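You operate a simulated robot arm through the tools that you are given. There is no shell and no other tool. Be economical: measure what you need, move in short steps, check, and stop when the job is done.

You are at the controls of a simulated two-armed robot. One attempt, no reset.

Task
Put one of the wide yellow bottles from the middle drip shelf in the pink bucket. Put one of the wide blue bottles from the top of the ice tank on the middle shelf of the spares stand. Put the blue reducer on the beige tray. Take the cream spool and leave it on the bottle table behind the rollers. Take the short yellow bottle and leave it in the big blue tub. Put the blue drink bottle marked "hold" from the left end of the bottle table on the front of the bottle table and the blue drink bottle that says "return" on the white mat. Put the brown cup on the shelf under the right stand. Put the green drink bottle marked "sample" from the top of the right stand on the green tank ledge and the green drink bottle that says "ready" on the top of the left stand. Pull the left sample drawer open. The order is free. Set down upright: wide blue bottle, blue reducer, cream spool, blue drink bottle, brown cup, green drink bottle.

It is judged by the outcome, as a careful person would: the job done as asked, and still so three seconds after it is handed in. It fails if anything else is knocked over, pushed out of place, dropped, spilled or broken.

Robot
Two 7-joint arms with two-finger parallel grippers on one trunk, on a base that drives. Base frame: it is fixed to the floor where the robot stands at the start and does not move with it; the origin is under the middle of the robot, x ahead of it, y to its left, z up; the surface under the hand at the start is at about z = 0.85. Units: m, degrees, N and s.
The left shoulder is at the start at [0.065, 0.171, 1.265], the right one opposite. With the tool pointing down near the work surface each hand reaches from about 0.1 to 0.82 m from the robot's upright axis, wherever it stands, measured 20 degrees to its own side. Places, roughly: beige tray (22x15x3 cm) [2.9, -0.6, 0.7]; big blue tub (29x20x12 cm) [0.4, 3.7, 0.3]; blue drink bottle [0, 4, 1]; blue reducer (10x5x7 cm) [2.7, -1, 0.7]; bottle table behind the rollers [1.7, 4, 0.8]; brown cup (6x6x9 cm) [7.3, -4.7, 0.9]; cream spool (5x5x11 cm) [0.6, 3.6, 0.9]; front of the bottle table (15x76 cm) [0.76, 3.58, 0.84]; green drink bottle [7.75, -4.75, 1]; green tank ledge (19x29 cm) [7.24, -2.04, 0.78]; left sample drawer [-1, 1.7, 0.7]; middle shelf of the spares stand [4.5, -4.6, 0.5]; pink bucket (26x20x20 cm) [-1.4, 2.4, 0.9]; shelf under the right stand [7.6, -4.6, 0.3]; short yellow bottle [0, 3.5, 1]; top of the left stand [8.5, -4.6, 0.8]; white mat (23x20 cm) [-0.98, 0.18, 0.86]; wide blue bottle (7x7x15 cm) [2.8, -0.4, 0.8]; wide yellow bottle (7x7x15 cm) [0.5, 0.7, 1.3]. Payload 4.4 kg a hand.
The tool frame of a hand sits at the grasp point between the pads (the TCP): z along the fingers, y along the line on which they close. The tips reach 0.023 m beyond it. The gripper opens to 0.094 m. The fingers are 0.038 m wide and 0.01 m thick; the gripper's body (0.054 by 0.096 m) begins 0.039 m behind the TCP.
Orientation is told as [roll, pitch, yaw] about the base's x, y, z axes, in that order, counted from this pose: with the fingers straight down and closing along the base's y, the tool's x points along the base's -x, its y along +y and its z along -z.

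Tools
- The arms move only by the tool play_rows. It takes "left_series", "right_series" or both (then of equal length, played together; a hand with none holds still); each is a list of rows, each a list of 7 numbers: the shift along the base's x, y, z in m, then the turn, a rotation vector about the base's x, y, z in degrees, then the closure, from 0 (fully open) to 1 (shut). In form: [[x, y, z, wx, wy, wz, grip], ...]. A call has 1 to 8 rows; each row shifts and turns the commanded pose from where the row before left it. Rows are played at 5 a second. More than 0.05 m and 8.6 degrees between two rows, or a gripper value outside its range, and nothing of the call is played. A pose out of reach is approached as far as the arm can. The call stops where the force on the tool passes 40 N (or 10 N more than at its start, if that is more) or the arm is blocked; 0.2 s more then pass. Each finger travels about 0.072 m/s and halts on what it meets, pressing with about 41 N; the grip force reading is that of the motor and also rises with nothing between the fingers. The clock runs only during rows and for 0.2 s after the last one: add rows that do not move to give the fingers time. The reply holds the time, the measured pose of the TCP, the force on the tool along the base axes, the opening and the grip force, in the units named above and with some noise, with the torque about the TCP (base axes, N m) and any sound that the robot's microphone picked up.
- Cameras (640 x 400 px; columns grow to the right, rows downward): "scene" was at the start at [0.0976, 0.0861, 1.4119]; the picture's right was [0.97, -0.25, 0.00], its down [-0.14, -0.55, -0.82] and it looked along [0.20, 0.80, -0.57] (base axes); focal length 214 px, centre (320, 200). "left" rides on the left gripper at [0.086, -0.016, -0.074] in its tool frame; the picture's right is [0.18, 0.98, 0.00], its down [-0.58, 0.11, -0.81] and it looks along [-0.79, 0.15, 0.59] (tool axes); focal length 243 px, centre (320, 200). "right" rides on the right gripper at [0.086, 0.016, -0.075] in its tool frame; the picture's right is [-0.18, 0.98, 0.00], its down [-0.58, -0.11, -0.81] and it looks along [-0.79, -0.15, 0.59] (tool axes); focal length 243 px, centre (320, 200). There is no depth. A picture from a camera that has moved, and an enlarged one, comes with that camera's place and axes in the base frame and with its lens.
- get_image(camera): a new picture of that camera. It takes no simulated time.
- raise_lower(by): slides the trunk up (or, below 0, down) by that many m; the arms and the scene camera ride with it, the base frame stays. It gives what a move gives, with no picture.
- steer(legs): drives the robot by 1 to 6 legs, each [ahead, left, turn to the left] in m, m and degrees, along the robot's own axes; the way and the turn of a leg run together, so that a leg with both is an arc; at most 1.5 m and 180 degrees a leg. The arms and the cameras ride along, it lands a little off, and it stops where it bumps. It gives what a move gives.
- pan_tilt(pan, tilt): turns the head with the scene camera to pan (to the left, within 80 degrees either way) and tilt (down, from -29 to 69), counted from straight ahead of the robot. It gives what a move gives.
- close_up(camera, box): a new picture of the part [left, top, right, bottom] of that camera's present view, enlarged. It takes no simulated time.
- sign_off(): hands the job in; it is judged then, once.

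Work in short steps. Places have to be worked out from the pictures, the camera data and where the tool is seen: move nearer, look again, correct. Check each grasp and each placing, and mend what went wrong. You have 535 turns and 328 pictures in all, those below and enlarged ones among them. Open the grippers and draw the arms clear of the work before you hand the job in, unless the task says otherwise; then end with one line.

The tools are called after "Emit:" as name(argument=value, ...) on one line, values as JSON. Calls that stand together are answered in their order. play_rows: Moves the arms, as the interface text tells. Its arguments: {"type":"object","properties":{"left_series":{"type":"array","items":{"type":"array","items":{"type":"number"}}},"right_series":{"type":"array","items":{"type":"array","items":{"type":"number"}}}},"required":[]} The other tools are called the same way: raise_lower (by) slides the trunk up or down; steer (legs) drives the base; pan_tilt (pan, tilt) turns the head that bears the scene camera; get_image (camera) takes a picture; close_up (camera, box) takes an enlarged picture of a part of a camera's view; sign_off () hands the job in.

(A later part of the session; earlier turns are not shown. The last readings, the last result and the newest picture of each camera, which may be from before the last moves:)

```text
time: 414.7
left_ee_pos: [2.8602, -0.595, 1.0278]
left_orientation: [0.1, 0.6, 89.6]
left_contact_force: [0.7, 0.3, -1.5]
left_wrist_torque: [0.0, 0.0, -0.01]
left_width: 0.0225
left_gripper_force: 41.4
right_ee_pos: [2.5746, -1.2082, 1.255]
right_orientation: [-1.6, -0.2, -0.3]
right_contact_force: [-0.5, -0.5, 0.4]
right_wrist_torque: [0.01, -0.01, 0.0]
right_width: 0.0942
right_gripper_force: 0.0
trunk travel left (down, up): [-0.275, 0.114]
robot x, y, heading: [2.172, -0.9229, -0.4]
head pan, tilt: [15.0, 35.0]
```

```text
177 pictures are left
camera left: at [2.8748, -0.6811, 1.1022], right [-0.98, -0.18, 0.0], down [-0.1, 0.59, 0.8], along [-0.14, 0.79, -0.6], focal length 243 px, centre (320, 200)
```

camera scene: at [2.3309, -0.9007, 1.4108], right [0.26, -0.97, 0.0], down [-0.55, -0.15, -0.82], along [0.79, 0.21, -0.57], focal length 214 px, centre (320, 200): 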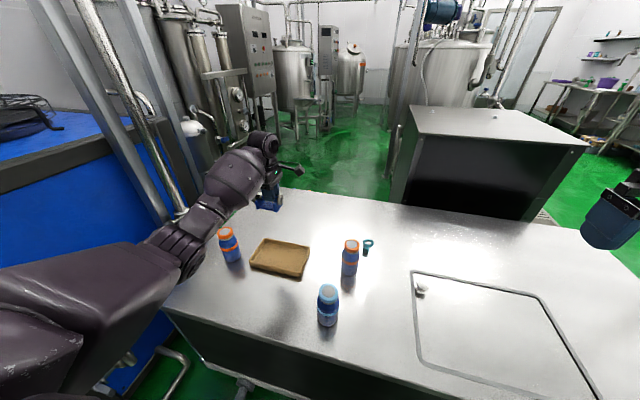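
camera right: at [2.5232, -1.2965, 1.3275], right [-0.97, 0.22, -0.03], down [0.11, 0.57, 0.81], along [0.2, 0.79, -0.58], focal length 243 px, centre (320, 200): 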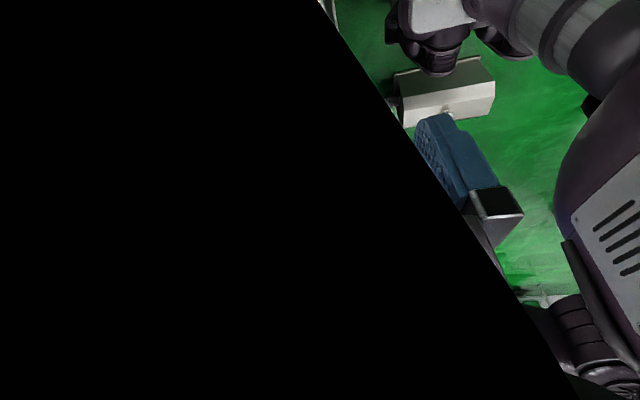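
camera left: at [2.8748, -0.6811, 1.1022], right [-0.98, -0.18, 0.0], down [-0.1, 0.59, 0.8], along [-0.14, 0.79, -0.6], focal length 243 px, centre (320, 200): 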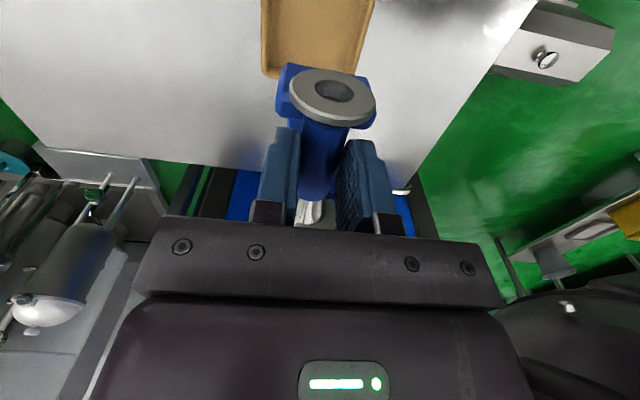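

Tray spans x 2.77–2.926, centre ≈(2.848, −0.62). Shift and lower.

Emit:
play_rows(left_series=[[-0.012, -0.025, 0, 0, 0, 0, 1], [0, 0, -0.048, 0, 0, 0, 1], [0, 0, -0.048, 0, 0, 0, 1], [0, 0, -0.048, 0, 0, 0, 1], [0, 0, -0.048, 0, 0, 0, 1], [0, 0, -0.035, 0, 0, 0, 1], [0, 0, 0, 0, 0, 0, 1]])

Emit:
close_up(camera="scene", box=[200, 190, 380, 310])

Emit:
get_image(camera="left")

```text
time: 416.3
left_ee_pos: [2.8493, -0.6208, 0.8002]
left_orientation: [0.1, 0.5, 89.7]
left_contact_force: [-0.4, 0.0, -2.3]
left_wrist_torque: [-0.02, 0.01, 0.0]
left_width: 0.0225
left_gripper_force: 40.7
right_ee_pos: [2.5744, -1.2065, 1.2547]
right_orientation: [-1.7, -0.3, -0.3]
right_contact_force: [0.1, -0.1, -0.1]
right_wrist_torque: [-0.03, 0.03, -0.05]
right_width: 0.0942
right_gripper_force: 0.0
trunk travel left (down, up): [-0.275, 0.114]
robot x, y, heading: [2.1674, -0.924, -0.2]
head pan, tilt: [15.0, 35.0]
```

```text
3.33 times, centred on (290, 250) of scene
camera zoom: at [2.3305, -0.9006, 1.411], right [0.26, -0.97, 0.0], down [-0.55, -0.15, -0.82], along [0.79, 0.21, -0.57], focal length 715 px, centre (420, 33)
```

zoom: 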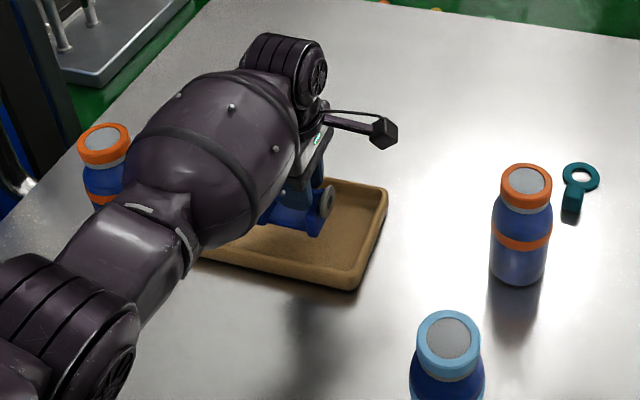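

```text
175 pictures are left
camera left: at [2.8651, -0.7076, 0.8743], right [-0.98, -0.18, 0.0], down [-0.11, 0.59, 0.8], along [-0.15, 0.79, -0.6], focal length 243 px, centre (320, 200)
```

left: 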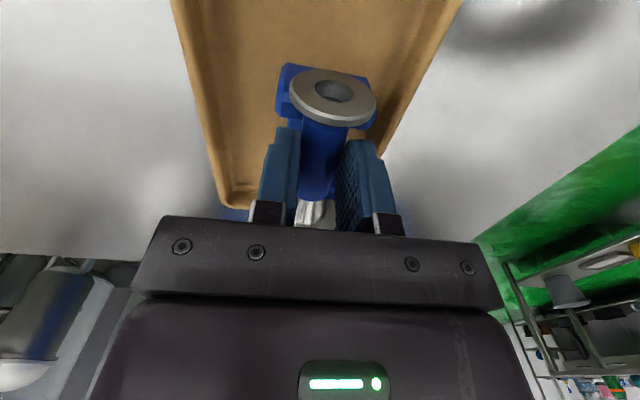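

Over the tray. Lower gently to contact.

Emit:
play_rows(left_series=[[0.004, 0, -0.015, 0, 0, 0, 1], [0, 0, -0.006, 0, 0, 0, 1], [0, 0, -0.004, 0, 0, 0, 1], [0, 0, -0.003, 0, 0, 0, 1], [0, 0, 0, 0, 0, 0, 1]])

```text
time: 417.5
left_ee_pos: [2.853, -0.622, 0.7709]
left_orientation: [0.2, 0.6, 89.7]
left_contact_force: [-0.6, -0.3, -2.5]
left_wrist_torque: [-0.05, 0.0, 0.02]
left_width: 0.0223
left_gripper_force: 41.4
right_ee_pos: [2.5739, -1.2067, 1.2548]
right_orientation: [-1.7, -0.2, -0.3]
right_contact_force: [0.0, 0.3, 1.0]
right_wrist_torque: [0.0, 0.01, -0.02]
right_width: 0.0941
right_gripper_force: 0.1
trunk travel left (down, up): [-0.275, 0.114]
robot x, y, heading: [2.1698, -0.9267, 0.2]
head pan, tilt: [15.0, 35.0]
```

Emit:
play_rows(left_series=[[0, 0, -0.003, 0, 0, 0, 1], [0, 0, -0.002, 0, 0, 0, 1], [0, 0, -0.002, 0, 0, 0, 1], [0, 0, 0, 0, 0, 0, 1]])

```text
time: 418.5
left_ee_pos: [2.8534, -0.6216, 0.7698]
left_orientation: [-0.4, 0.5, 89.8]
left_contact_force: [1.0, 4.9, 26.4]
left_wrist_torque: [0.37, 0.12, 0.0]
left_width: 0.0224
left_gripper_force: 40.9
right_ee_pos: [2.5733, -1.2068, 1.2553]
right_orientation: [-1.7, -0.3, -0.3]
right_contact_force: [-0.6, -0.2, 0.5]
right_wrist_torque: [-0.02, -0.02, 0.02]
right_width: 0.0939
right_gripper_force: 0.0
trunk travel left (down, up): [-0.275, 0.114]
robot x, y, heading: [2.1685, -0.9276, -0.2]
head pan, tilt: [15.0, 35.0]
```

Contact. Release and raise.

Emit:
play_rows(left_series=[[0, 0, 0.003, 0, 0, 0, 1], [0, 0, 0, 0, 0, 0, 0.5], [0, 0, 0, 0, 0, 0, 0], [0, 0, 0, 0, 0, 0, 0], [0, 0, 0.03, 0, 0, 0, 0], [0, 0, 0.045, 0, 0, 0, 0], [0, 0, 0.045, 0, 0, 0, 0], [0, 0, 0.045, 0, 0, 0, 0]])

Emit:
play_rows(left_series=[[-0.02, -0.02, 0.04, 0, 0, 0, 0], [-0.02, -0.02, 0.04, 0, 0, 0, 0], [-0.02, -0.02, 0.04, 0, 0, 0, 0], [-0.02, -0.02, 0.03, 0, 0, 0, 0]])

Emit:
close_up(camera="scene", box=[200, 190, 400, 340])

```text
time: 420.3
left_ee_pos: [2.8522, -0.6216, 0.9343]
left_orientation: [0.1, 0.5, 89.8]
left_contact_force: [0.2, 0.2, -0.6]
left_wrist_torque: [0.0, -0.01, 0.01]
left_width: 0.0941
left_gripper_force: 0.0
right_ee_pos: [2.5752, -1.2081, 1.2544]
right_orientation: [-1.7, -0.1, -0.3]
right_contact_force: [-0.6, -0.5, 1.3]
right_wrist_torque: [-0.03, 0.0, 0.03]
right_width: 0.0942
right_gripper_force: 0.0
trunk travel left (down, up): [-0.275, 0.114]
robot x, y, heading: [2.1707, -0.923, -0.1]
head pan, tilt: [15.0, 35.0]
```

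```text
time: 421.3
left_ee_pos: [2.7661, -0.703, 1.0852]
left_orientation: [0.2, 0.5, 89.8]
left_contact_force: [0.6, 0.0, 0.8]
left_wrist_torque: [0.03, 0.01, 0.01]
left_width: 0.0938
left_gripper_force: 0.2
right_ee_pos: [2.5747, -1.2077, 1.2544]
right_orientation: [-1.7, -0.2, -0.3]
right_contact_force: [0.0, -0.8, -0.1]
right_wrist_torque: [-0.03, 0.0, -0.03]
right_width: 0.0941
right_gripper_force: 0.0
trunk travel left (down, up): [-0.275, 0.114]
robot x, y, heading: [2.1698, -0.9211, -0.4]
head pan, tilt: [15.0, 35.0]
```

```text
2.67 times, centred on (300, 265) of scene
camera zoom: at [2.3303, -0.9014, 1.411], right [0.26, -0.97, 0.0], down [-0.55, -0.15, -0.82], along [0.79, 0.21, -0.57], focal length 572 px, centre (373, 27)
```

zoom: 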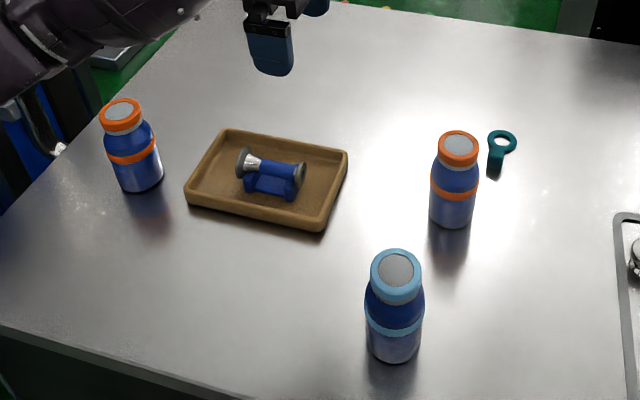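

Reducer sits upright in the tray. Next the orange-capped wide blue bottle at (2.85,−0.885) with the right hand, approaching diagonally (yaw 40°, 30° below horizontal).

Emit:
play_rows(right_series=[[0, 0.01, 0, 0, 0, 8, 0], [0, 0.01, 0, 0, 0, 8, 0], [0, 0.01, 0, 0, 0, 8, 0], [0, 0.01, 0, 0, 0, 8, 0], [0, 0.01, 0, 0, 0, 8, 0], [0, 0, 0, 5.1, -6.1, 0, 0], [0, 0, 0, 5.1, -6.1, 0, 0], [0, 0, 0, 5.1, -6.1, 0, 0]], left_series=[[-0.03, 0, 0.03, 0, 0, -8, 0], [-0.03, 0, 0.03, 0, 0, -8, 0], [-0.03, 0, 0.03, 0, 0, -8, 0], [-0.03, 0, 0.03, 0, 0, -8, 0], [-0.03, 0, 0.02, 0, 0, -8, 0], [0, 0, 0.02, 0, 0, -8, 0], [0, 0, 0, 0, 0, -8, 0], [0, 0, 0, 0, 0, -8, 0]])

Emit:
play_rows(right_series=[[0, 0, -0.02, 5.1, -6.1, 0, 0], [0, 0, -0.02, 5.1, -6.1, 0, 0], [0, 0, -0.02, 5.1, -6.1, 0, 0], [0, 0, -0.02, 5.1, -6.1, 0, 0], [0, 0, -0.03, 2.5, -3, 0, 0], [0, 0, -0.03, 0, 0, 0, 0]], left_series=[[0, 0, 0, 0, 0, -8, 0], [0, 0, 0, 0, 0, -8, 0], [0, 0, 0, 0, 0, -8, 0], [0, 0, 0, 0, 0, -2, 0], [0, 0, 0, 0, 0, 0, 0], [0, 0, 0, 0, 0, 0, 0]])

Emit:
get_image(camera="right")

Emit:
get_image(camera="scene")

```text
time: 423.1
left_ee_pos: [2.6185, -0.7018, 1.2427]
left_orientation: [0.2, 0.5, 25.6]
left_contact_force: [0.3, 0.0, 0.5]
left_wrist_torque: [-0.01, -0.03, 0.02]
left_width: 0.0941
left_gripper_force: 0.1
right_ee_pos: [2.5761, -1.1589, 1.2542]
right_orientation: [-1.7, -24.2, 39.7]
right_contact_force: [-0.7, -0.2, -0.5]
right_wrist_torque: [-0.01, -0.03, 0.0]
right_width: 0.0939
right_gripper_force: 0.0
trunk travel left (down, up): [-0.275, 0.114]
robot x, y, heading: [2.1675, -0.9239, 0.1]
head pan, tilt: [15.0, 35.0]
```

```text
time: 424.5
left_ee_pos: [2.6219, -0.7033, 1.2436]
left_orientation: [0.1, 0.5, -0.3]
left_contact_force: [0.4, -0.1, 0.2]
left_wrist_torque: [0.03, -0.01, -0.05]
left_width: 0.094
left_gripper_force: 0.1
right_ee_pos: [2.6096, -1.1846, 1.124]
right_orientation: [-1.6, -55.8, 39.6]
right_contact_force: [-0.4, -0.4, 0.6]
right_wrist_torque: [0.01, 0.04, -0.01]
right_width: 0.0937
right_gripper_force: 0.2
right hand out of reach, approached as far as the arm can: row 1, 2, 3, 4
trunk travel left (down, up): [-0.275, 0.114]
robot x, y, heading: [2.1697, -0.9265, -0.1]
head pan, tilt: [15.0, 35.0]
```

```text
173 pictures are left
camera right: at [2.5133, -1.2403, 1.0948], right [-0.53, 0.84, 0.14], down [-0.21, -0.29, 0.94], along [0.82, 0.47, 0.33], focal length 243 px, centre (320, 200)
```

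right: 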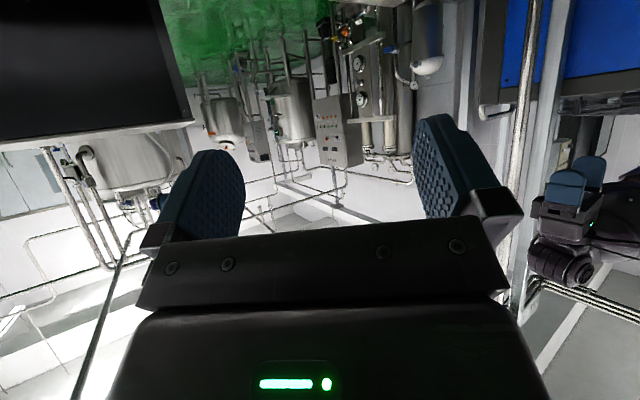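

```text
172 pictures are left
camera scene: at [2.3294, -0.9013, 1.4111], right [0.26, -0.97, 0.0], down [-0.55, -0.15, -0.82], along [0.79, 0.21, -0.57], focal length 214 px, centre (320, 200)
```

scene: 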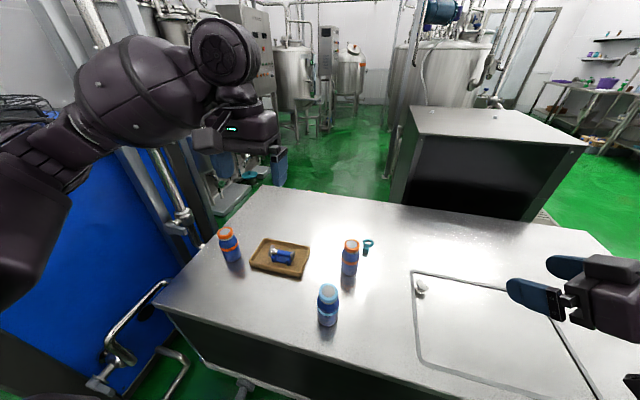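

Bottle at ≈(2.848,−0.876). Move to the pre-grasp point behind it.

Emit:
play_rows(right_series=[[0.02, 0.035, -0.025, 0, 0, 0, 0], [0.02, 0.035, -0.025, 0, 0, 0, 0], [0.02, 0.035, -0.025, 0, 0, 0, 0], [0.02, 0.035, -0.025, 0, 0, 0, 0], [0.02, 0.035, -0.025, 0, 0, 0, 0], [0.02, 0.035, -0.025, 0, 0, 0, 0], [0, 0, -0.04, 0, 0, 0, 0], [0, 0, -0.04, 0, 0, 0, 0]])

Emit:
get_image(camera="right")

Emit:
get_image(camera="scene")

```text
time: 426.3
left_ee_pos: [2.6216, -0.7017, 1.243]
left_orientation: [0.0, 0.6, -0.3]
left_contact_force: [0.1, 0.1, 1.0]
left_wrist_torque: [0.0, -0.01, -0.01]
left_width: 0.0942
left_gripper_force: 0.1
right_ee_pos: [2.7278, -0.9745, 0.8938]
right_orientation: [-1.5, -55.9, 39.5]
right_contact_force: [-0.4, 0.8, 0.0]
right_wrist_torque: [0.01, -0.01, -0.02]
right_width: 0.0938
right_gripper_force: 0.2
trunk travel left (down, up): [-0.275, 0.114]
robot x, y, heading: [2.1717, -0.9258, -0.0]
head pan, tilt: [15.0, 35.0]
```

```text
171 pictures are left
camera right: at [2.6322, -1.0304, 0.8645], right [-0.53, 0.84, 0.14], down [-0.21, -0.29, 0.94], along [0.82, 0.47, 0.33], focal length 243 px, centre (320, 200)
```

right: 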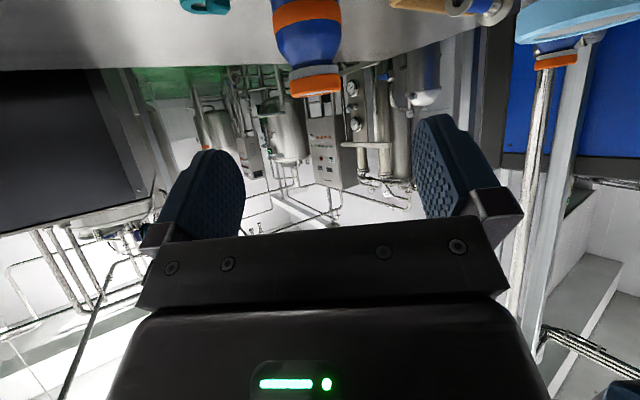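

```text
170 pictures are left
camera scene: at [2.3308, -0.9003, 1.4108], right [0.26, -0.97, 0.0], down [-0.55, -0.15, -0.82], along [0.79, 0.21, -0.57], focal length 214 px, centre (320, 200)
```

scene: 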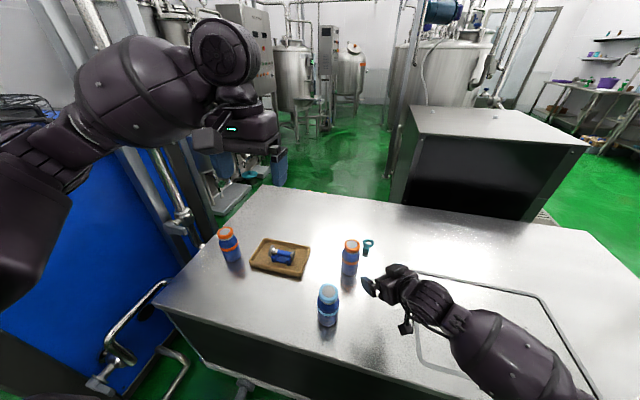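

Bottle is offset ~1.6 cm to the right of the approach line. Correct, lower to z 0.805, then advance.

Emit:
play_rows(right_series=[[0.009, -0.014, -0.04, 0, 0, 0, 0], [0, 0, -0.045, 0, 0, 0, 0], [0.03, 0.025, -0.003, 0, 0, 0, 0], [0.03, 0.025, 0, 0, 0, 0, 0], [0, 0, 0, 0, 0, 0, 0]])

Emit:
get_image(camera="right")

Emit:
close_up(camera="scene", box=[280, 210, 460, 330])

```text
time: 427.5
left_ee_pos: [2.6215, -0.7021, 1.2429]
left_orientation: [0.1, 0.6, -0.2]
left_contact_force: [0.3, -1.1, -0.1]
left_wrist_torque: [-0.03, 0.0, -0.01]
left_width: 0.0939
left_gripper_force: 0.0
right_ee_pos: [2.7987, -0.9356, 0.8077]
right_orientation: [-1.4, -55.8, 39.5]
right_contact_force: [0.7, 0.4, 0.3]
right_wrist_torque: [0.0, 0.02, 0.03]
right_width: 0.0941
right_gripper_force: 0.1
trunk travel left (down, up): [-0.275, 0.114]
robot x, y, heading: [2.1714, -0.9235, -0.4]
head pan, tilt: [15.0, 35.0]
```

```text
169 pictures are left
camera right: at [2.7024, -0.9916, 0.7776], right [-0.53, 0.84, 0.14], down [-0.21, -0.29, 0.94], along [0.82, 0.47, 0.32], focal length 243 px, centre (320, 200)
```

right: 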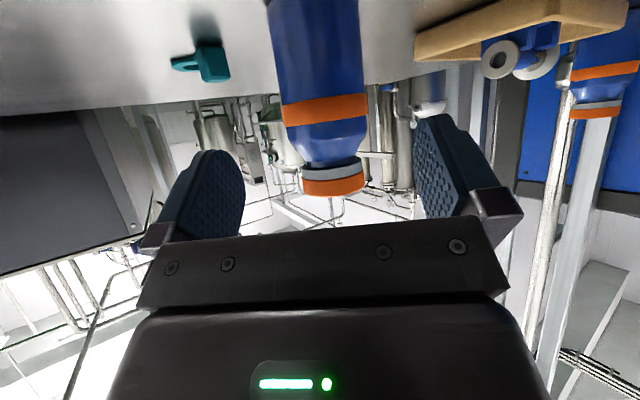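

```text
3.33 times, centred on (370, 270) of scene
camera zoom: at [2.3304, -0.9011, 1.4109], right [0.26, -0.97, 0.0], down [-0.55, -0.15, -0.82], along [0.79, 0.21, -0.57], focal length 715 px, centre (153, -33)
```

zoom: 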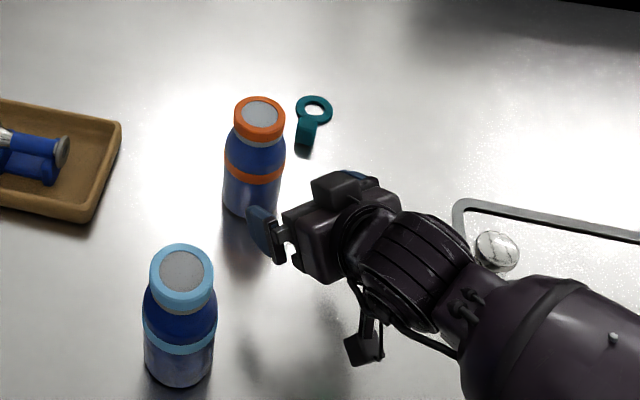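

Aligned. Advance 8 cm and grip.

Emit:
play_rows(right_series=[[0.023, 0.019, 0, 0, 0, 0, 0], [0.023, 0.019, 0, 0, 0, 0, 0], [0.015, 0.0125, 0, 0, 0, 0, 0], [0, 0, 0, 0, 0, 0, 0]])

Emit:
get_image(camera="right")

Emit:
close_up(camera="scene", box=[280, 210, 460, 330])

```text
time: 428.5
left_ee_pos: [2.6204, -0.7023, 1.2423]
left_orientation: [0.2, 0.5, -0.3]
left_contact_force: [0.0, 0.9, 0.1]
left_wrist_torque: [0.0, 0.02, 0.03]
left_width: 0.0941
left_gripper_force: 0.0
right_ee_pos: [2.8593, -0.8852, 0.8069]
right_orientation: [-1.5, -55.8, 39.4]
right_contact_force: [0.0, 0.0, -0.2]
right_wrist_torque: [0.01, 0.02, 0.0]
right_width: 0.0942
right_gripper_force: 0.2
trunk travel left (down, up): [-0.275, 0.114]
robot x, y, heading: [2.169, -0.9236, -0.1]
head pan, tilt: [15.0, 35.0]
```

```text
167 pictures are left
camera right: at [2.7631, -0.94, 0.7766], right [-0.53, 0.84, 0.14], down [-0.21, -0.29, 0.94], along [0.82, 0.47, 0.32], focal length 243 px, centre (320, 200)
```

right: 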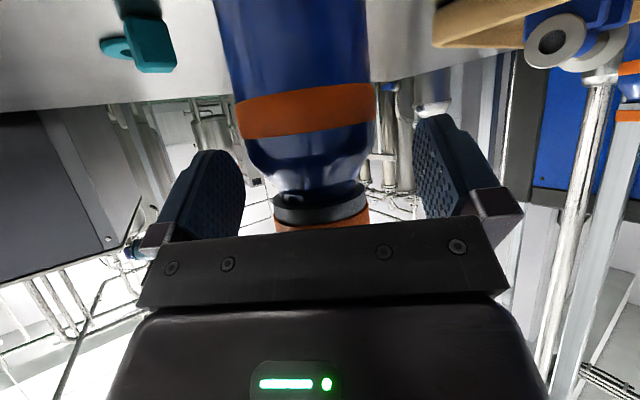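

```text
3.33 times, centred on (370, 270) of scene
camera zoom: at [2.3305, -0.9011, 1.4109], right [0.26, -0.97, 0.0], down [-0.55, -0.15, -0.82], along [0.79, 0.21, -0.57], focal length 715 px, centre (153, -33)
```

zoom: 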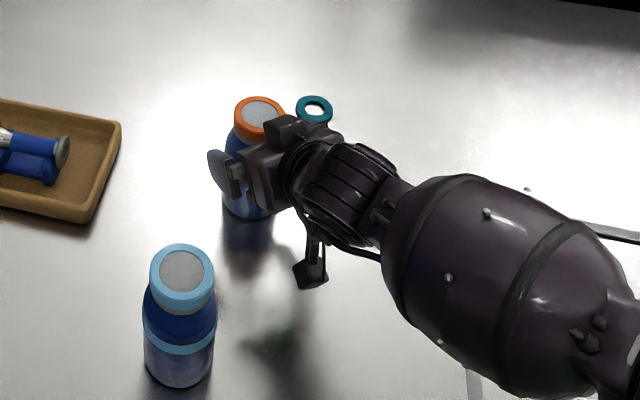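

Bottle is between the pads. Close and test lift.

Emit:
play_rows(right_series=[[0, 0, 0, 0, 0, 0, 0.4], [0, 0, 0, 0, 0, 0, 0.7], [0, 0, 0, 0, 0, 0, 1], [0, 0, 0, 0, 0, 0, 1], [0, 0, 0.01, 0, 0, 0, 1], [0, 0, 0.03, 0, 0, 0, 1], [0, 0, 0.04, 0, 0, 0, 1], [0, 0, 0.04, 0, 0, 0, 1]])

Emit:
get_image(camera="scene")

```text
time: 430.3
left_ee_pos: [2.6228, -0.7023, 1.2443]
left_orientation: [0.1, 0.5, -0.3]
left_contact_force: [0.1, 0.8, -0.4]
left_wrist_torque: [-0.02, -0.04, 0.05]
left_width: 0.0941
left_gripper_force: 0.0
right_ee_pos: [2.8612, -0.888, 0.9261]
right_orientation: [-1.5, -55.7, 39.5]
right_contact_force: [0.4, -0.7, -4.3]
right_wrist_torque: [-0.03, 0.05, 0.0]
right_width: 0.0662
right_gripper_force: 41.4
trunk travel left (down, up): [-0.275, 0.114]
robot x, y, heading: [2.1706, -0.9248, 0.0]
head pan, tilt: [15.0, 35.0]
```

```text
165 pictures are left
camera scene: at [2.3305, -0.9007, 1.4109], right [0.26, -0.97, 0.0], down [-0.55, -0.15, -0.82], along [0.79, 0.21, -0.57], focal length 214 px, centre (320, 200)
```

scene: 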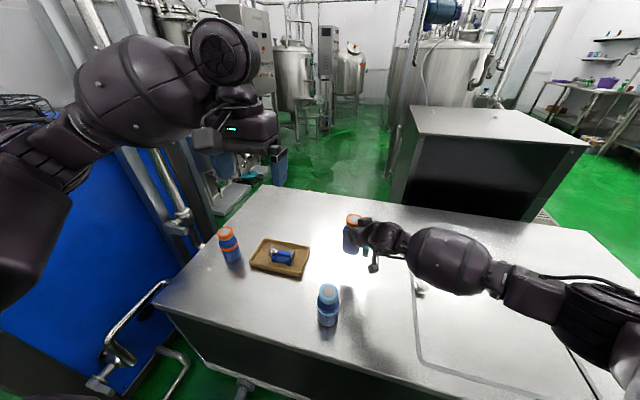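

Held. Raise and tuck, back off, and turn toward −y to look at the spares stand.

Emit:
play_rows(right_series=[[0, 0, 0.04, 0, 0, 0, 1], [0, 0, 0.04, 0, 0, 0, 1], [0, 0, 0.04, 0, 0, 0, 1], [-0.03, -0.02, 0.03, 0, 0, 0, 1], [-0.035, -0.03, 0.01, 0, 0, 0, 1], [-0.035, -0.03, 0, 0, 0, 0, 1], [-0.035, -0.03, 0, 0, 0, 0, 1], [-0.035, -0.03, 0, 0, 0, 0, 1]])

Emit:
steer(legs=[[-0.3, 0, 0], [0, 0, -60]])

Emit:
pan_tilt(pan=10, tilt=12)

Emit:
get_image(camera="scene")

```text
time: 432.1
left_ee_pos: [2.6222, -0.7025, 1.2432]
left_orientation: [0.1, 0.5, -0.2]
left_contact_force: [0.7, -0.1, 0.2]
left_wrist_torque: [0.03, -0.01, -0.01]
left_width: 0.0939
left_gripper_force: 0.1
right_ee_pos: [2.688, -1.0294, 1.0884]
right_orientation: [-1.4, -55.7, 39.5]
right_contact_force: [0.5, 0.1, -3.4]
right_wrist_torque: [-0.05, 0.07, 0.02]
right_width: 0.0663
right_gripper_force: 40.6
trunk travel left (down, up): [-0.275, 0.114]
robot x, y, heading: [2.1714, -0.9246, -0.1]
head pan, tilt: [15.0, 35.0]
```

```text
time: 436.2
left_ee_pos: [2.3391, -1.1321, 1.2439]
left_orientation: [0.1, 0.6, -50.8]
left_contact_force: [0.2, -0.8, -0.7]
left_wrist_torque: [0.02, -0.02, -0.02]
left_width: 0.0937
left_gripper_force: 0.1
right_ee_pos: [2.1283, -1.3915, 1.0871]
right_orientation: [-1.1, -55.6, -11.4]
right_contact_force: [-0.6, 0.3, -4.3]
right_wrist_torque: [0.02, 0.08, 0.04]
right_width: 0.0664
right_gripper_force: 41.2
trunk travel left (down, up): [-0.275, 0.114]
robot x, y, heading: [1.8805, -0.9232, -50.7]
head pan, tilt: [15.0, 35.0]
stopped in leg 2: the robot was blocked; the commanded pose is now the measured one
```

```text
time: 437.1
left_ee_pos: [2.3389, -1.1324, 1.2419]
left_orientation: [0.0, 0.6, -50.9]
left_contact_force: [0.1, -0.2, 0.8]
left_wrist_torque: [-0.02, -0.01, -0.01]
left_width: 0.0941
left_gripper_force: 0.0
right_ee_pos: [2.1298, -1.3911, 1.088]
right_orientation: [-1.3, -55.8, -11.3]
right_contact_force: [0.9, 0.0, -3.0]
right_wrist_torque: [0.02, 0.1, 0.01]
right_width: 0.0661
right_gripper_force: 41.3
trunk travel left (down, up): [-0.275, 0.114]
robot x, y, heading: [1.8827, -0.9245, -51.0]
head pan, tilt: [10.0, 12.0]
```

```text
164 pictures are left
camera scene: at [1.9987, -1.0424, 1.4476], right [-0.65, -0.76, 0.0], down [-0.16, 0.14, -0.98], along [0.74, -0.64, -0.21], focal length 214 px, centre (320, 200)
```

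scene: 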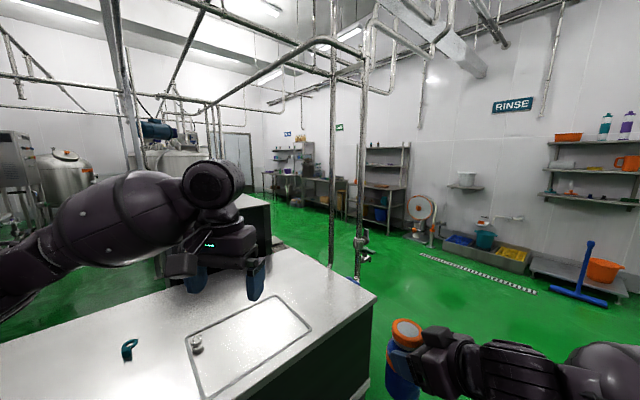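

Something low on the left-rear stops the turn. Slide right-forward first, then turn and travel.

Emit:
steer(legs=[[0.05, -0.3, 0], [0, 0, -39], [1.0, 0, 0], [1.0, 0, 0]])

Emit:
pan_tilt(pan=45, tilt=15)

Emit:
get_image(camera="scene")

```text
time: 451.7
left_ee_pos: [1.941, -3.6124, 1.2426]
left_orientation: [0.1, 0.6, -89.6]
left_contact_force: [-0.4, 0.8, -0.4]
left_wrist_torque: [0.06, 0.01, 0.03]
left_width: 0.0942
left_gripper_force: 0.1
right_ee_pos: [1.6146, -3.6839, 1.0871]
right_orientation: [-1.3, -55.7, -49.9]
right_contact_force: [-0.7, -1.1, -4.9]
right_wrist_torque: [0.08, 0.08, 0.02]
right_width: 0.0645
right_gripper_force: 41.0
trunk travel left (down, up): [-0.275, 0.114]
robot x, y, heading: [1.7154, -3.1618, -89.5]
head pan, tilt: [10.0, 12.0]
```

```text
time: 452.7
left_ee_pos: [1.9407, -3.6125, 1.2437]
left_orientation: [0.1, 0.5, -89.5]
left_contact_force: [-0.4, 0.1, -0.4]
left_wrist_torque: [-0.02, 0.01, 0.02]
left_width: 0.094
left_gripper_force: 0.1
right_ee_pos: [1.6158, -3.6851, 1.0868]
right_orientation: [-1.3, -55.7, -49.8]
right_contact_force: [0.4, 0.8, -2.6]
right_wrist_torque: [0.11, 0.07, -0.04]
right_width: 0.0648
right_gripper_force: 41.1
trunk travel left (down, up): [-0.275, 0.114]
robot x, y, heading: [1.7156, -3.1623, -89.4]
head pan, tilt: [45.0, 15.0]
```

```text
163 pictures are left
camera scene: at [1.7797, -3.3037, 1.4428], right [-0.7, -0.71, 0.0], down [-0.18, 0.18, -0.97], along [0.69, -0.68, -0.26], focal length 214 px, centre (320, 200)
```

scene: 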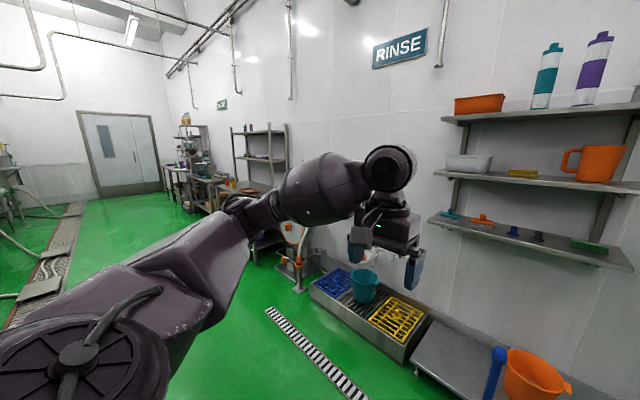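

Move up to y≈-3.5 and strafe left along the wall toward the spares stand.

Emit:
steer(legs=[[0.3, 0, -0.5], [0, 1.3, 0], [0, 0.8, 0]])

Emit:
pan_tilt(pan=35, tilt=25)

Emit:
get_image(camera="scene")

```text
time: 472.8
left_ee_pos: [4.0261, -3.8825, 1.2421]
left_orientation: [0.1, 0.4, -88.5]
left_contact_force: [0.2, -0.1, -0.4]
left_wrist_torque: [-0.02, 0.01, -0.01]
left_width: 0.0939
left_gripper_force: 0.1
right_ee_pos: [3.7036, -3.962, 1.0879]
right_orientation: [-1.3, -55.7, -48.7]
right_contact_force: [-0.2, -0.2, -2.9]
right_wrist_torque: [0.09, 0.05, -0.02]
right_width: 0.0641
right_gripper_force: 40.7
trunk travel left (down, up): [-0.275, 0.114]
robot x, y, heading: [3.7918, -3.4365, -88.5]
head pan, tilt: [45.0, 15.0]
```

```text
time: 473.6
left_ee_pos: [4.0259, -3.8831, 1.2423]
left_orientation: [0.0, 0.4, -88.5]
left_contact_force: [-0.2, -0.9, 0.0]
left_wrist_torque: [-0.01, 0.0, -0.01]
left_width: 0.0943
left_gripper_force: 0.0
right_ee_pos: [3.7027, -3.96, 1.0881]
right_orientation: [-1.2, -55.7, -48.8]
right_contact_force: [-0.2, -0.3, -3.7]
right_wrist_torque: [0.07, 0.05, -0.01]
right_width: 0.0637
right_gripper_force: 41.0
trunk travel left (down, up): [-0.275, 0.114]
robot x, y, heading: [3.789, -3.4385, -88.4]
head pan, tilt: [35.0, 25.0]
```

```text
162 pictures are left
camera scene: at [3.8474, -3.5876, 1.4267], right [-0.8, -0.6, 0.0], down [-0.25, 0.34, -0.91], along [0.54, -0.73, -0.42], focal length 214 px, centre (320, 200)
```

scene: 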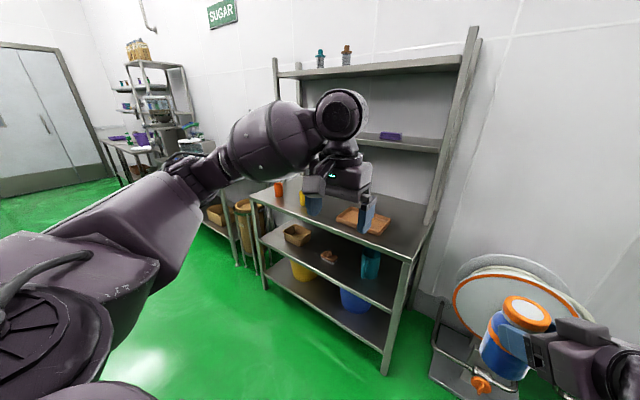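

Middle shelf (z≈0.5) runs x 3.98–4.86, front y≈−4.37; free spot at x≈4.32 between the teal cup and the rope ring. Straighten the right hand's yaw and tuck the left; check the grip.

Emit:
play_rows(right_series=[[0, 0.01, 0, 0, 0, -8.2, 1], [0, 0.01, 0, 0, 0, -8.2, 1], [0, 0.01, 0, 0, 0, -8.2, 1], [0, 0.01, 0, 0, 0, -8.2, 1], [0, 0.01, 0, 0, 0, -8.2, 1], [0, 0, 0, 0, 0, 0, 1]], left_series=[[0, 0.025, 0, 0, 0, 0, 0], [0, 0.025, 0, 0, 0, 0, 0], [0, 0.025, 0, 0, 0, 0, 0], [0, 0.025, 0, 0, 0, 0, 0], [0, 0.02, 0, 0, 0, 0, 0], [0, 0, 0, 0, 0, 0, 0]])

Emit:
get_image(camera="right")

```text
time: 474.9
left_ee_pos: [4.0273, -3.7727, 1.2443]
left_orientation: [0.1, 0.5, -88.5]
left_contact_force: [-0.8, -0.2, 0.3]
left_wrist_torque: [-0.03, -0.02, 0.03]
left_width: 0.0939
left_gripper_force: 0.0
left hand out of reach, approached as far as the arm can: row 5
right_ee_pos: [3.7018, -3.9122, 1.0875]
right_orientation: [-1.3, -55.7, -89.9]
right_contact_force: [-0.6, 0.4, -3.7]
right_wrist_torque: [0.08, -0.02, 0.01]
right_width: 0.0633
right_gripper_force: 41.6
trunk travel left (down, up): [-0.275, 0.114]
robot x, y, heading: [3.788, -3.4362, -88.4]
head pan, tilt: [35.0, 25.0]
```

```text
161 pictures are left
camera right: at [3.7198, -3.801, 1.0587], right [0.98, -0.12, 0.14], down [-0.09, 0.34, 0.94], along [-0.16, -0.93, 0.32], focal length 243 px, centre (320, 200)
```

right: 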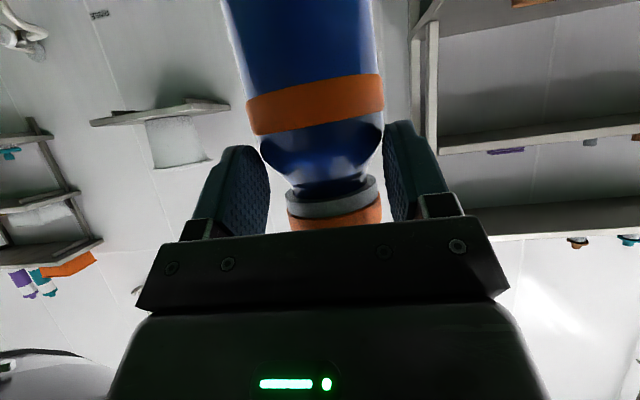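

Bottle creeping slightly but held. Move on promptly: strafe so the hand is at x≈4.32, then lower in front of the shelf.

Emit:
steer(legs=[[0, 0.62, -1.5]])

Emit:
play_rows(right_series=[[0, 0.01, -0.048, 0, 0, 0, 1], [0, 0.01, -0.048, 0, 0, 0, 1], [0, 0.01, -0.048, 0, 0, 0, 1], [0, 0, -0.048, 0, 0, 0, 1], [0, 0, -0.048, 0, 0, 0, 1], [0, 0, -0.048, 0, 0, 0, 1], [0, 0, -0.048, 0, 0, 0, 1], [0, 0, -0.048, 0, 0, 0, 1]])

Emit:
pan_tilt(pan=0, tilt=40)

Emit:
get_image(camera="scene")

Emit:
get_image(camera="right")

```text
time: 480.8
left_ee_pos: [4.6309, -3.779, 1.2435]
left_orientation: [0.0, 0.5, -90.9]
left_contact_force: [-0.2, 0.7, -0.7]
left_wrist_torque: [0.03, -0.03, 0.02]
left_width: 0.0939
left_gripper_force: 0.0
right_ee_pos: [4.3013, -3.9034, 1.0878]
right_orientation: [-1.3, -55.6, -92.0]
right_contact_force: [0.5, 0.7, -4.7]
right_wrist_torque: [0.09, 0.0, 0.0]
right_width: 0.0633
right_gripper_force: 40.6
trunk travel left (down, up): [-0.275, 0.114]
robot x, y, heading: [4.4095, -3.4312, -90.6]
head pan, tilt: [35.0, 25.0]
```

```text
time: 482.6
left_ee_pos: [4.631, -3.7783, 1.2443]
left_orientation: [0.0, 0.7, -90.8]
left_contact_force: [-0.3, 0.0, -0.1]
left_wrist_torque: [0.0, 0.02, -0.03]
left_width: 0.0939
left_gripper_force: 0.0
right_ee_pos: [4.3265, -3.8742, 0.717]
right_orientation: [-1.8, -55.6, -92.1]
right_contact_force: [-0.1, -0.8, -3.8]
right_wrist_torque: [0.11, -0.02, 0.0]
right_width: 0.052
right_gripper_force: 40.7
right hand out of reach, approached as far as the arm can: row 7, 8
trunk travel left (down, up): [-0.275, 0.114]
robot x, y, heading: [4.4114, -3.4323, -90.8]
head pan, tilt: [35.0, 25.0]
```

```text
time: 483.6
left_ee_pos: [4.6311, -3.7774, 1.2431]
left_orientation: [0.1, 0.5, -90.8]
left_contact_force: [-0.2, 0.8, -0.2]
left_wrist_torque: [-0.05, 0.0, 0.0]
left_width: 0.0938
left_gripper_force: 0.1
right_ee_pos: [4.326, -3.8732, 0.7188]
right_orientation: [-1.8, -55.5, -92.1]
right_contact_force: [-0.2, 0.0, -3.8]
right_wrist_torque: [0.1, 0.0, 0.01]
right_width: 0.0522
right_gripper_force: 41.1
trunk travel left (down, up): [-0.275, 0.114]
robot x, y, heading: [4.409, -3.4349, -90.8]
head pan, tilt: [0.0, 40.0]
```

```text
160 pictures are left
camera scene: at [4.4055, -3.5938, 1.4033], right [-1.0, 0.01, 0.0], down [0.01, 0.64, -0.77], along [-0.01, -0.77, -0.64], focal length 214 px, centre (320, 200)
```

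scene: 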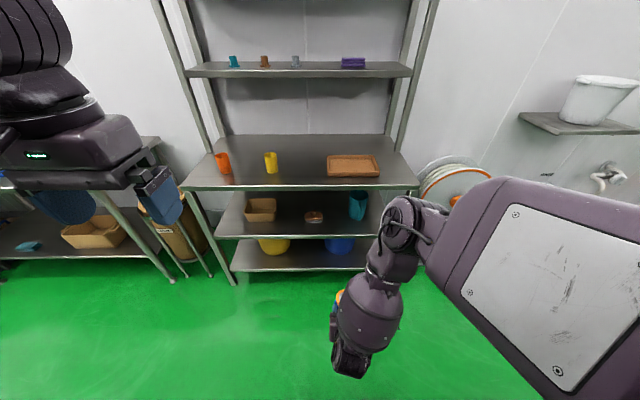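

```text
159 pictures are left
camera right: at [4.3489, -3.7634, 0.6894], right [0.98, -0.17, 0.13], down [-0.07, 0.34, 0.94], along [-0.2, -0.93, 0.32], focal length 243 px, centre (320, 200)
```

right: 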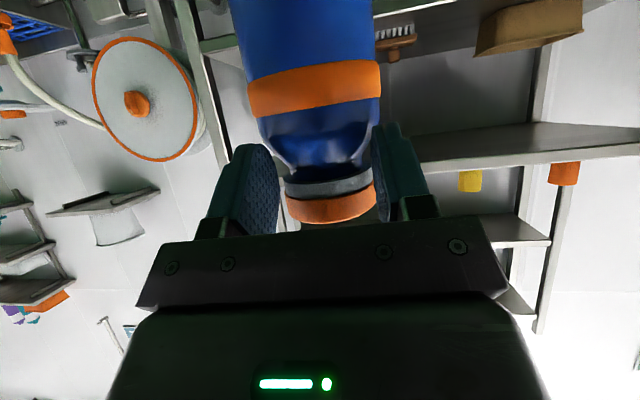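

Grip has slid up to the bottle's shoulder/neck (0.052); the cap now stops further slip. Extend forward/down, in open space, then drive in.

Emit:
play_rows(right_series=[[0, -0.035, -0.015, 0, 0, 0, 1], [0, -0.035, -0.015, 0, 0, 0, 1], [0, -0.03, -0.02, 0, 0, 0, 1], [0, -0.03, -0.02, 0, 0, 0, 1], [0, 0, 0, 0, 0, 0, 1]])

Emit:
get_image(camera="scene")

Emit:
get_image(camera="right")

```text
time: 484.8
left_ee_pos: [4.6315, -3.7784, 1.2432]
left_orientation: [0.0, 0.5, -90.8]
left_contact_force: [0.4, 0.8, -0.3]
left_wrist_torque: [-0.02, 0.0, 0.0]
left_width: 0.094
left_gripper_force: 0.1
right_ee_pos: [4.3359, -4.0059, 0.6549]
right_orientation: [-1.9, -55.4, -92.1]
right_contact_force: [0.3, -0.1, -3.3]
right_wrist_torque: [0.12, -0.02, 0.02]
right_width: 0.0519
right_gripper_force: 41.1
right hand out of reach, approached as far as the arm can: row 1, 2, 4
trunk travel left (down, up): [-0.275, 0.114]
robot x, y, heading: [4.4072, -3.4353, -90.7]
head pan, tilt: [0.0, 40.0]
```

```text
158 pictures are left
camera scene: at [4.4054, -3.5936, 1.4033], right [-1.0, 0.01, 0.0], down [0.01, 0.64, -0.77], along [-0.01, -0.77, -0.64], focal length 214 px, centre (320, 200)
```

scene: 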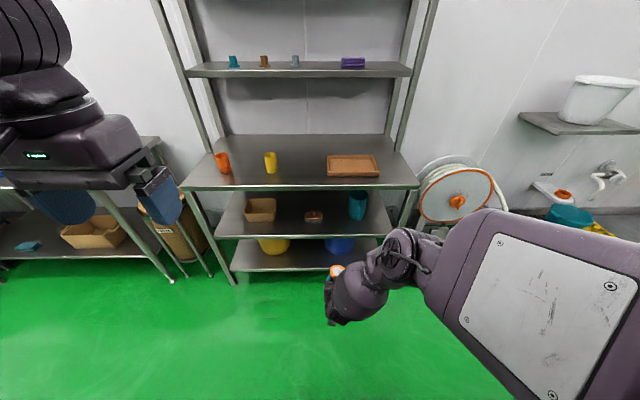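

```text
157 pictures are left
camera right: at [4.3592, -3.8958, 0.6255], right [0.98, -0.17, 0.13], down [-0.07, 0.34, 0.94], along [-0.2, -0.93, 0.32], focal length 243 px, centre (320, 200)
```

right: 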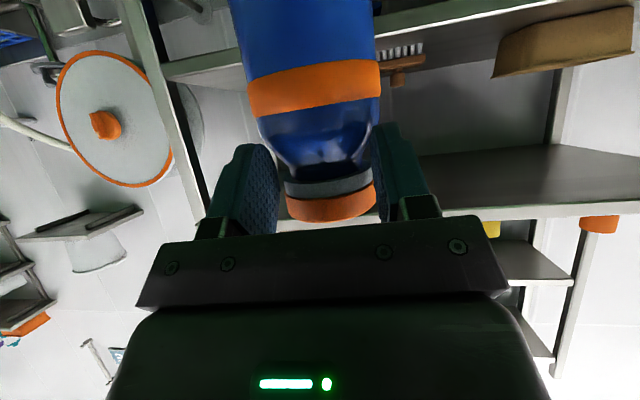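

Better gap at x≈4.59 (between brush and box). Strafe left 0.255, then drive in 0.40.

Emit:
steer(legs=[[0, 0.255, 0.7], [0.3, 0, 0]])

Emit:
get_image(camera="scene")

Emit:
get_image(camera="right")

```text
time: 489.4
left_ee_pos: [4.904, -4.0705, 1.244]
left_orientation: [0.2, 0.5, -89.6]
left_contact_force: [-0.1, -0.4, 0.5]
left_wrist_torque: [-0.02, 0.02, -0.01]
left_width: 0.0943
left_gripper_force: 0.2
right_ee_pos: [4.6136, -4.3043, 0.6549]
right_orientation: [-1.9, -55.4, -90.8]
right_contact_force: [0.6, 0.2, -3.4]
right_wrist_torque: [0.13, 0.0, -0.01]
right_width: 0.0517
right_gripper_force: 41.1
trunk travel left (down, up): [-0.275, 0.114]
robot x, y, heading: [4.6721, -3.7276, -89.6]
head pan, tilt: [0.0, 40.0]
```

```text
156 pictures are left
camera scene: at [4.6737, -3.8911, 1.4032], right [-1.0, -0.01, 0.0], down [-0.01, 0.64, -0.77], along [0.01, -0.77, -0.64], focal length 214 px, centre (320, 200)
```

scene: 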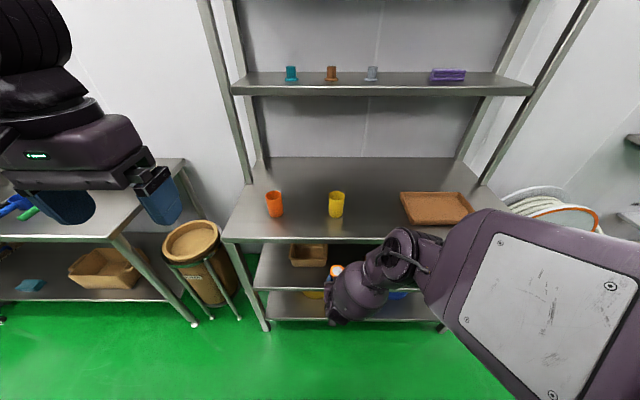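

```text
155 pictures are left
camera right: at [4.6339, -4.1934, 0.6252], right [0.98, -0.14, 0.13], down [-0.08, 0.34, 0.94], along [-0.18, -0.93, 0.32], focal length 243 px, centre (320, 200)
```

right: 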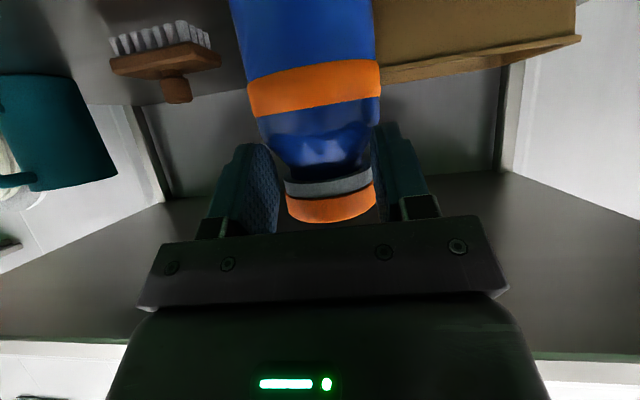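

Shift −3 cm in x and extend the arm inward 12 cm.

Emit:
play_rows(right_series=[[-0.015, -0.03, 0, 0, 0, 0, 1], [-0.015, -0.03, 0, 0, 0, 0, 1], [0, -0.03, 0, 0, 0, 0, 1], [0, -0.03, 0, 0, 0, 0, 1], [0, 0, 0, 0, 0, 0, 1]])

Emit:
close_up(camera="scene", box=[220, 180, 480, 340])

Emit:
get_image(camera="right")

```text
time: 490.6
left_ee_pos: [4.9039, -4.0691, 1.2441]
left_orientation: [0.1, 0.5, -89.4]
left_contact_force: [0.1, -0.4, -0.1]
left_wrist_torque: [0.01, 0.03, 0.01]
left_width: 0.094
left_gripper_force: 0.0
right_ee_pos: [4.5772, -4.4227, 0.6589]
right_orientation: [-2.0, -55.5, -90.8]
right_contact_force: [0.3, -0.5, -3.4]
right_wrist_torque: [0.1, 0.01, 0.02]
right_width: 0.0515
right_gripper_force: 40.9
right hand out of reach, approached as far as the arm can: row 4
trunk travel left (down, up): [-0.275, 0.114]
robot x, y, heading: [4.6712, -3.7277, -89.3]
head pan, tilt: [0.0, 40.0]
```

```text
2.46 times, centred on (350, 260) of scene
camera zoom: at [4.6738, -3.8903, 1.4033], right [-1.0, -0.01, 0.0], down [-0.01, 0.64, -0.77], along [0.01, -0.77, -0.64], focal length 528 px, centre (246, 52)
```

zoom: 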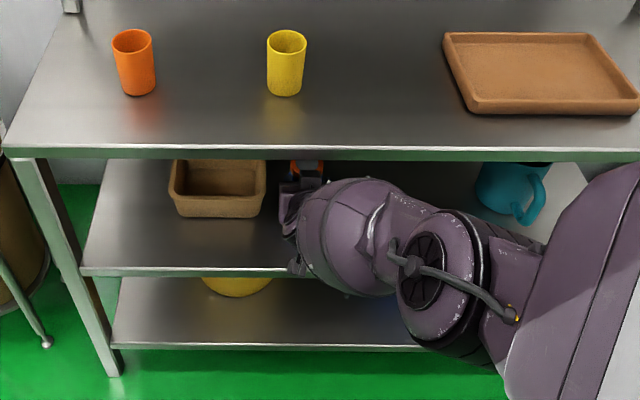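

```text
153 pictures are left
camera right: at [4.5978, -4.3123, 0.6296], right [0.98, -0.15, 0.13], down [-0.07, 0.34, 0.94], along [-0.18, -0.93, 0.32], focal length 243 px, centre (320, 200)
```

right: 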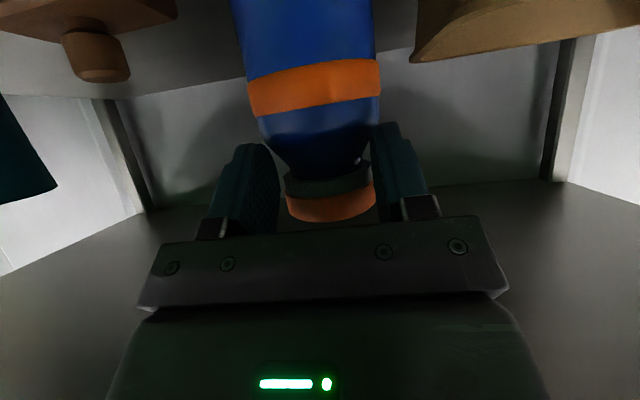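

Spot is right. Drive 4 cm further in, then lower until contact.

Emit:
steer(legs=[[0.045, 0, 0]])

Emit:
play_rows(right_series=[[0, 0, -0.02, 0, 0, 0, 1], [0, 0, -0.015, 0, 0, 0, 1], [0, 0, -0.01, 0, 0, 0, 1], [0, 0, 0, 0, 0, 0, 1]])

Emit:
close_up(camera="scene", box=[220, 200, 420, 340])

Emit:
get_image(camera="right")

```text
time: 491.5
left_ee_pos: [4.9041, -4.1181, 1.2439]
left_orientation: [0.1, 0.7, -89.5]
left_contact_force: [-0.3, -1.3, -0.9]
left_wrist_torque: [0.03, -0.01, 0.01]
left_width: 0.0943
left_gripper_force: 0.1
right_ee_pos: [4.5779, -4.466, 0.6569]
right_orientation: [-2.2, -55.2, -90.7]
right_contact_force: [-0.3, -0.4, -4.6]
right_wrist_torque: [0.13, 0.03, -0.01]
right_width: 0.0513
right_gripper_force: 41.1
trunk travel left (down, up): [-0.275, 0.114]
robot x, y, heading: [4.6746, -3.7707, -89.2]
head pan, tilt: [0.0, 40.0]
```

```text
time: 492.5
left_ee_pos: [4.9037, -4.1145, 1.2423]
left_orientation: [0.1, 0.6, -89.4]
left_contact_force: [0.3, 0.0, 0.2]
left_wrist_torque: [-0.01, 0.02, 0.01]
left_width: 0.0938
left_gripper_force: 0.1
right_ee_pos: [4.5599, -4.4639, 0.6492]
right_orientation: [-2.9, -55.7, -90.7]
right_contact_force: [-0.6, 0.4, -3.6]
right_wrist_torque: [0.15, -0.02, 0.02]
right_width: 0.0515
right_gripper_force: 41.0
right hand out of reach, approached as far as the arm can: row 1, 2, 3
trunk travel left (down, up): [-0.275, 0.114]
robot x, y, heading: [4.6709, -3.7742, -89.2]
head pan, tilt: [0.0, 40.0]
```

```text
2.86 times, centred on (320, 270) of scene
camera zoom: at [4.6744, -3.9354, 1.4033], right [-1.0, -0.01, 0.0], down [-0.01, 0.64, -0.77], along [0.01, -0.77, -0.64], focal length 613 px, centre (320, 0)
```

zoom: 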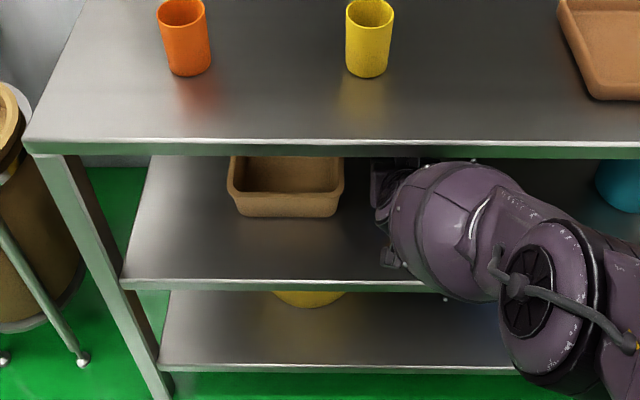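

```text
151 pictures are left
camera right: at [4.5815, -4.3534, 0.6188], right [0.98, -0.16, 0.12], down [-0.06, 0.34, 0.94], along [-0.19, -0.93, 0.33], focal length 243 px, centre (320, 200)
```

right: 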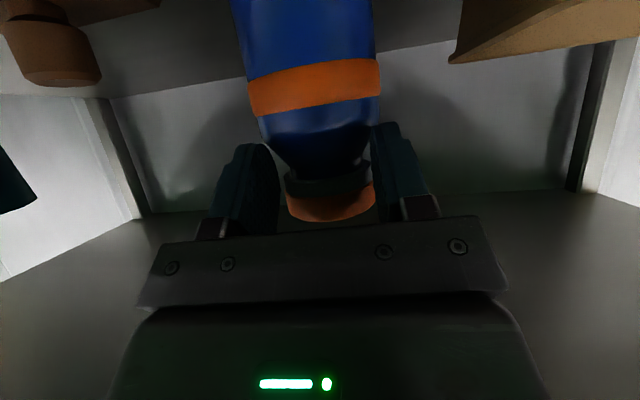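

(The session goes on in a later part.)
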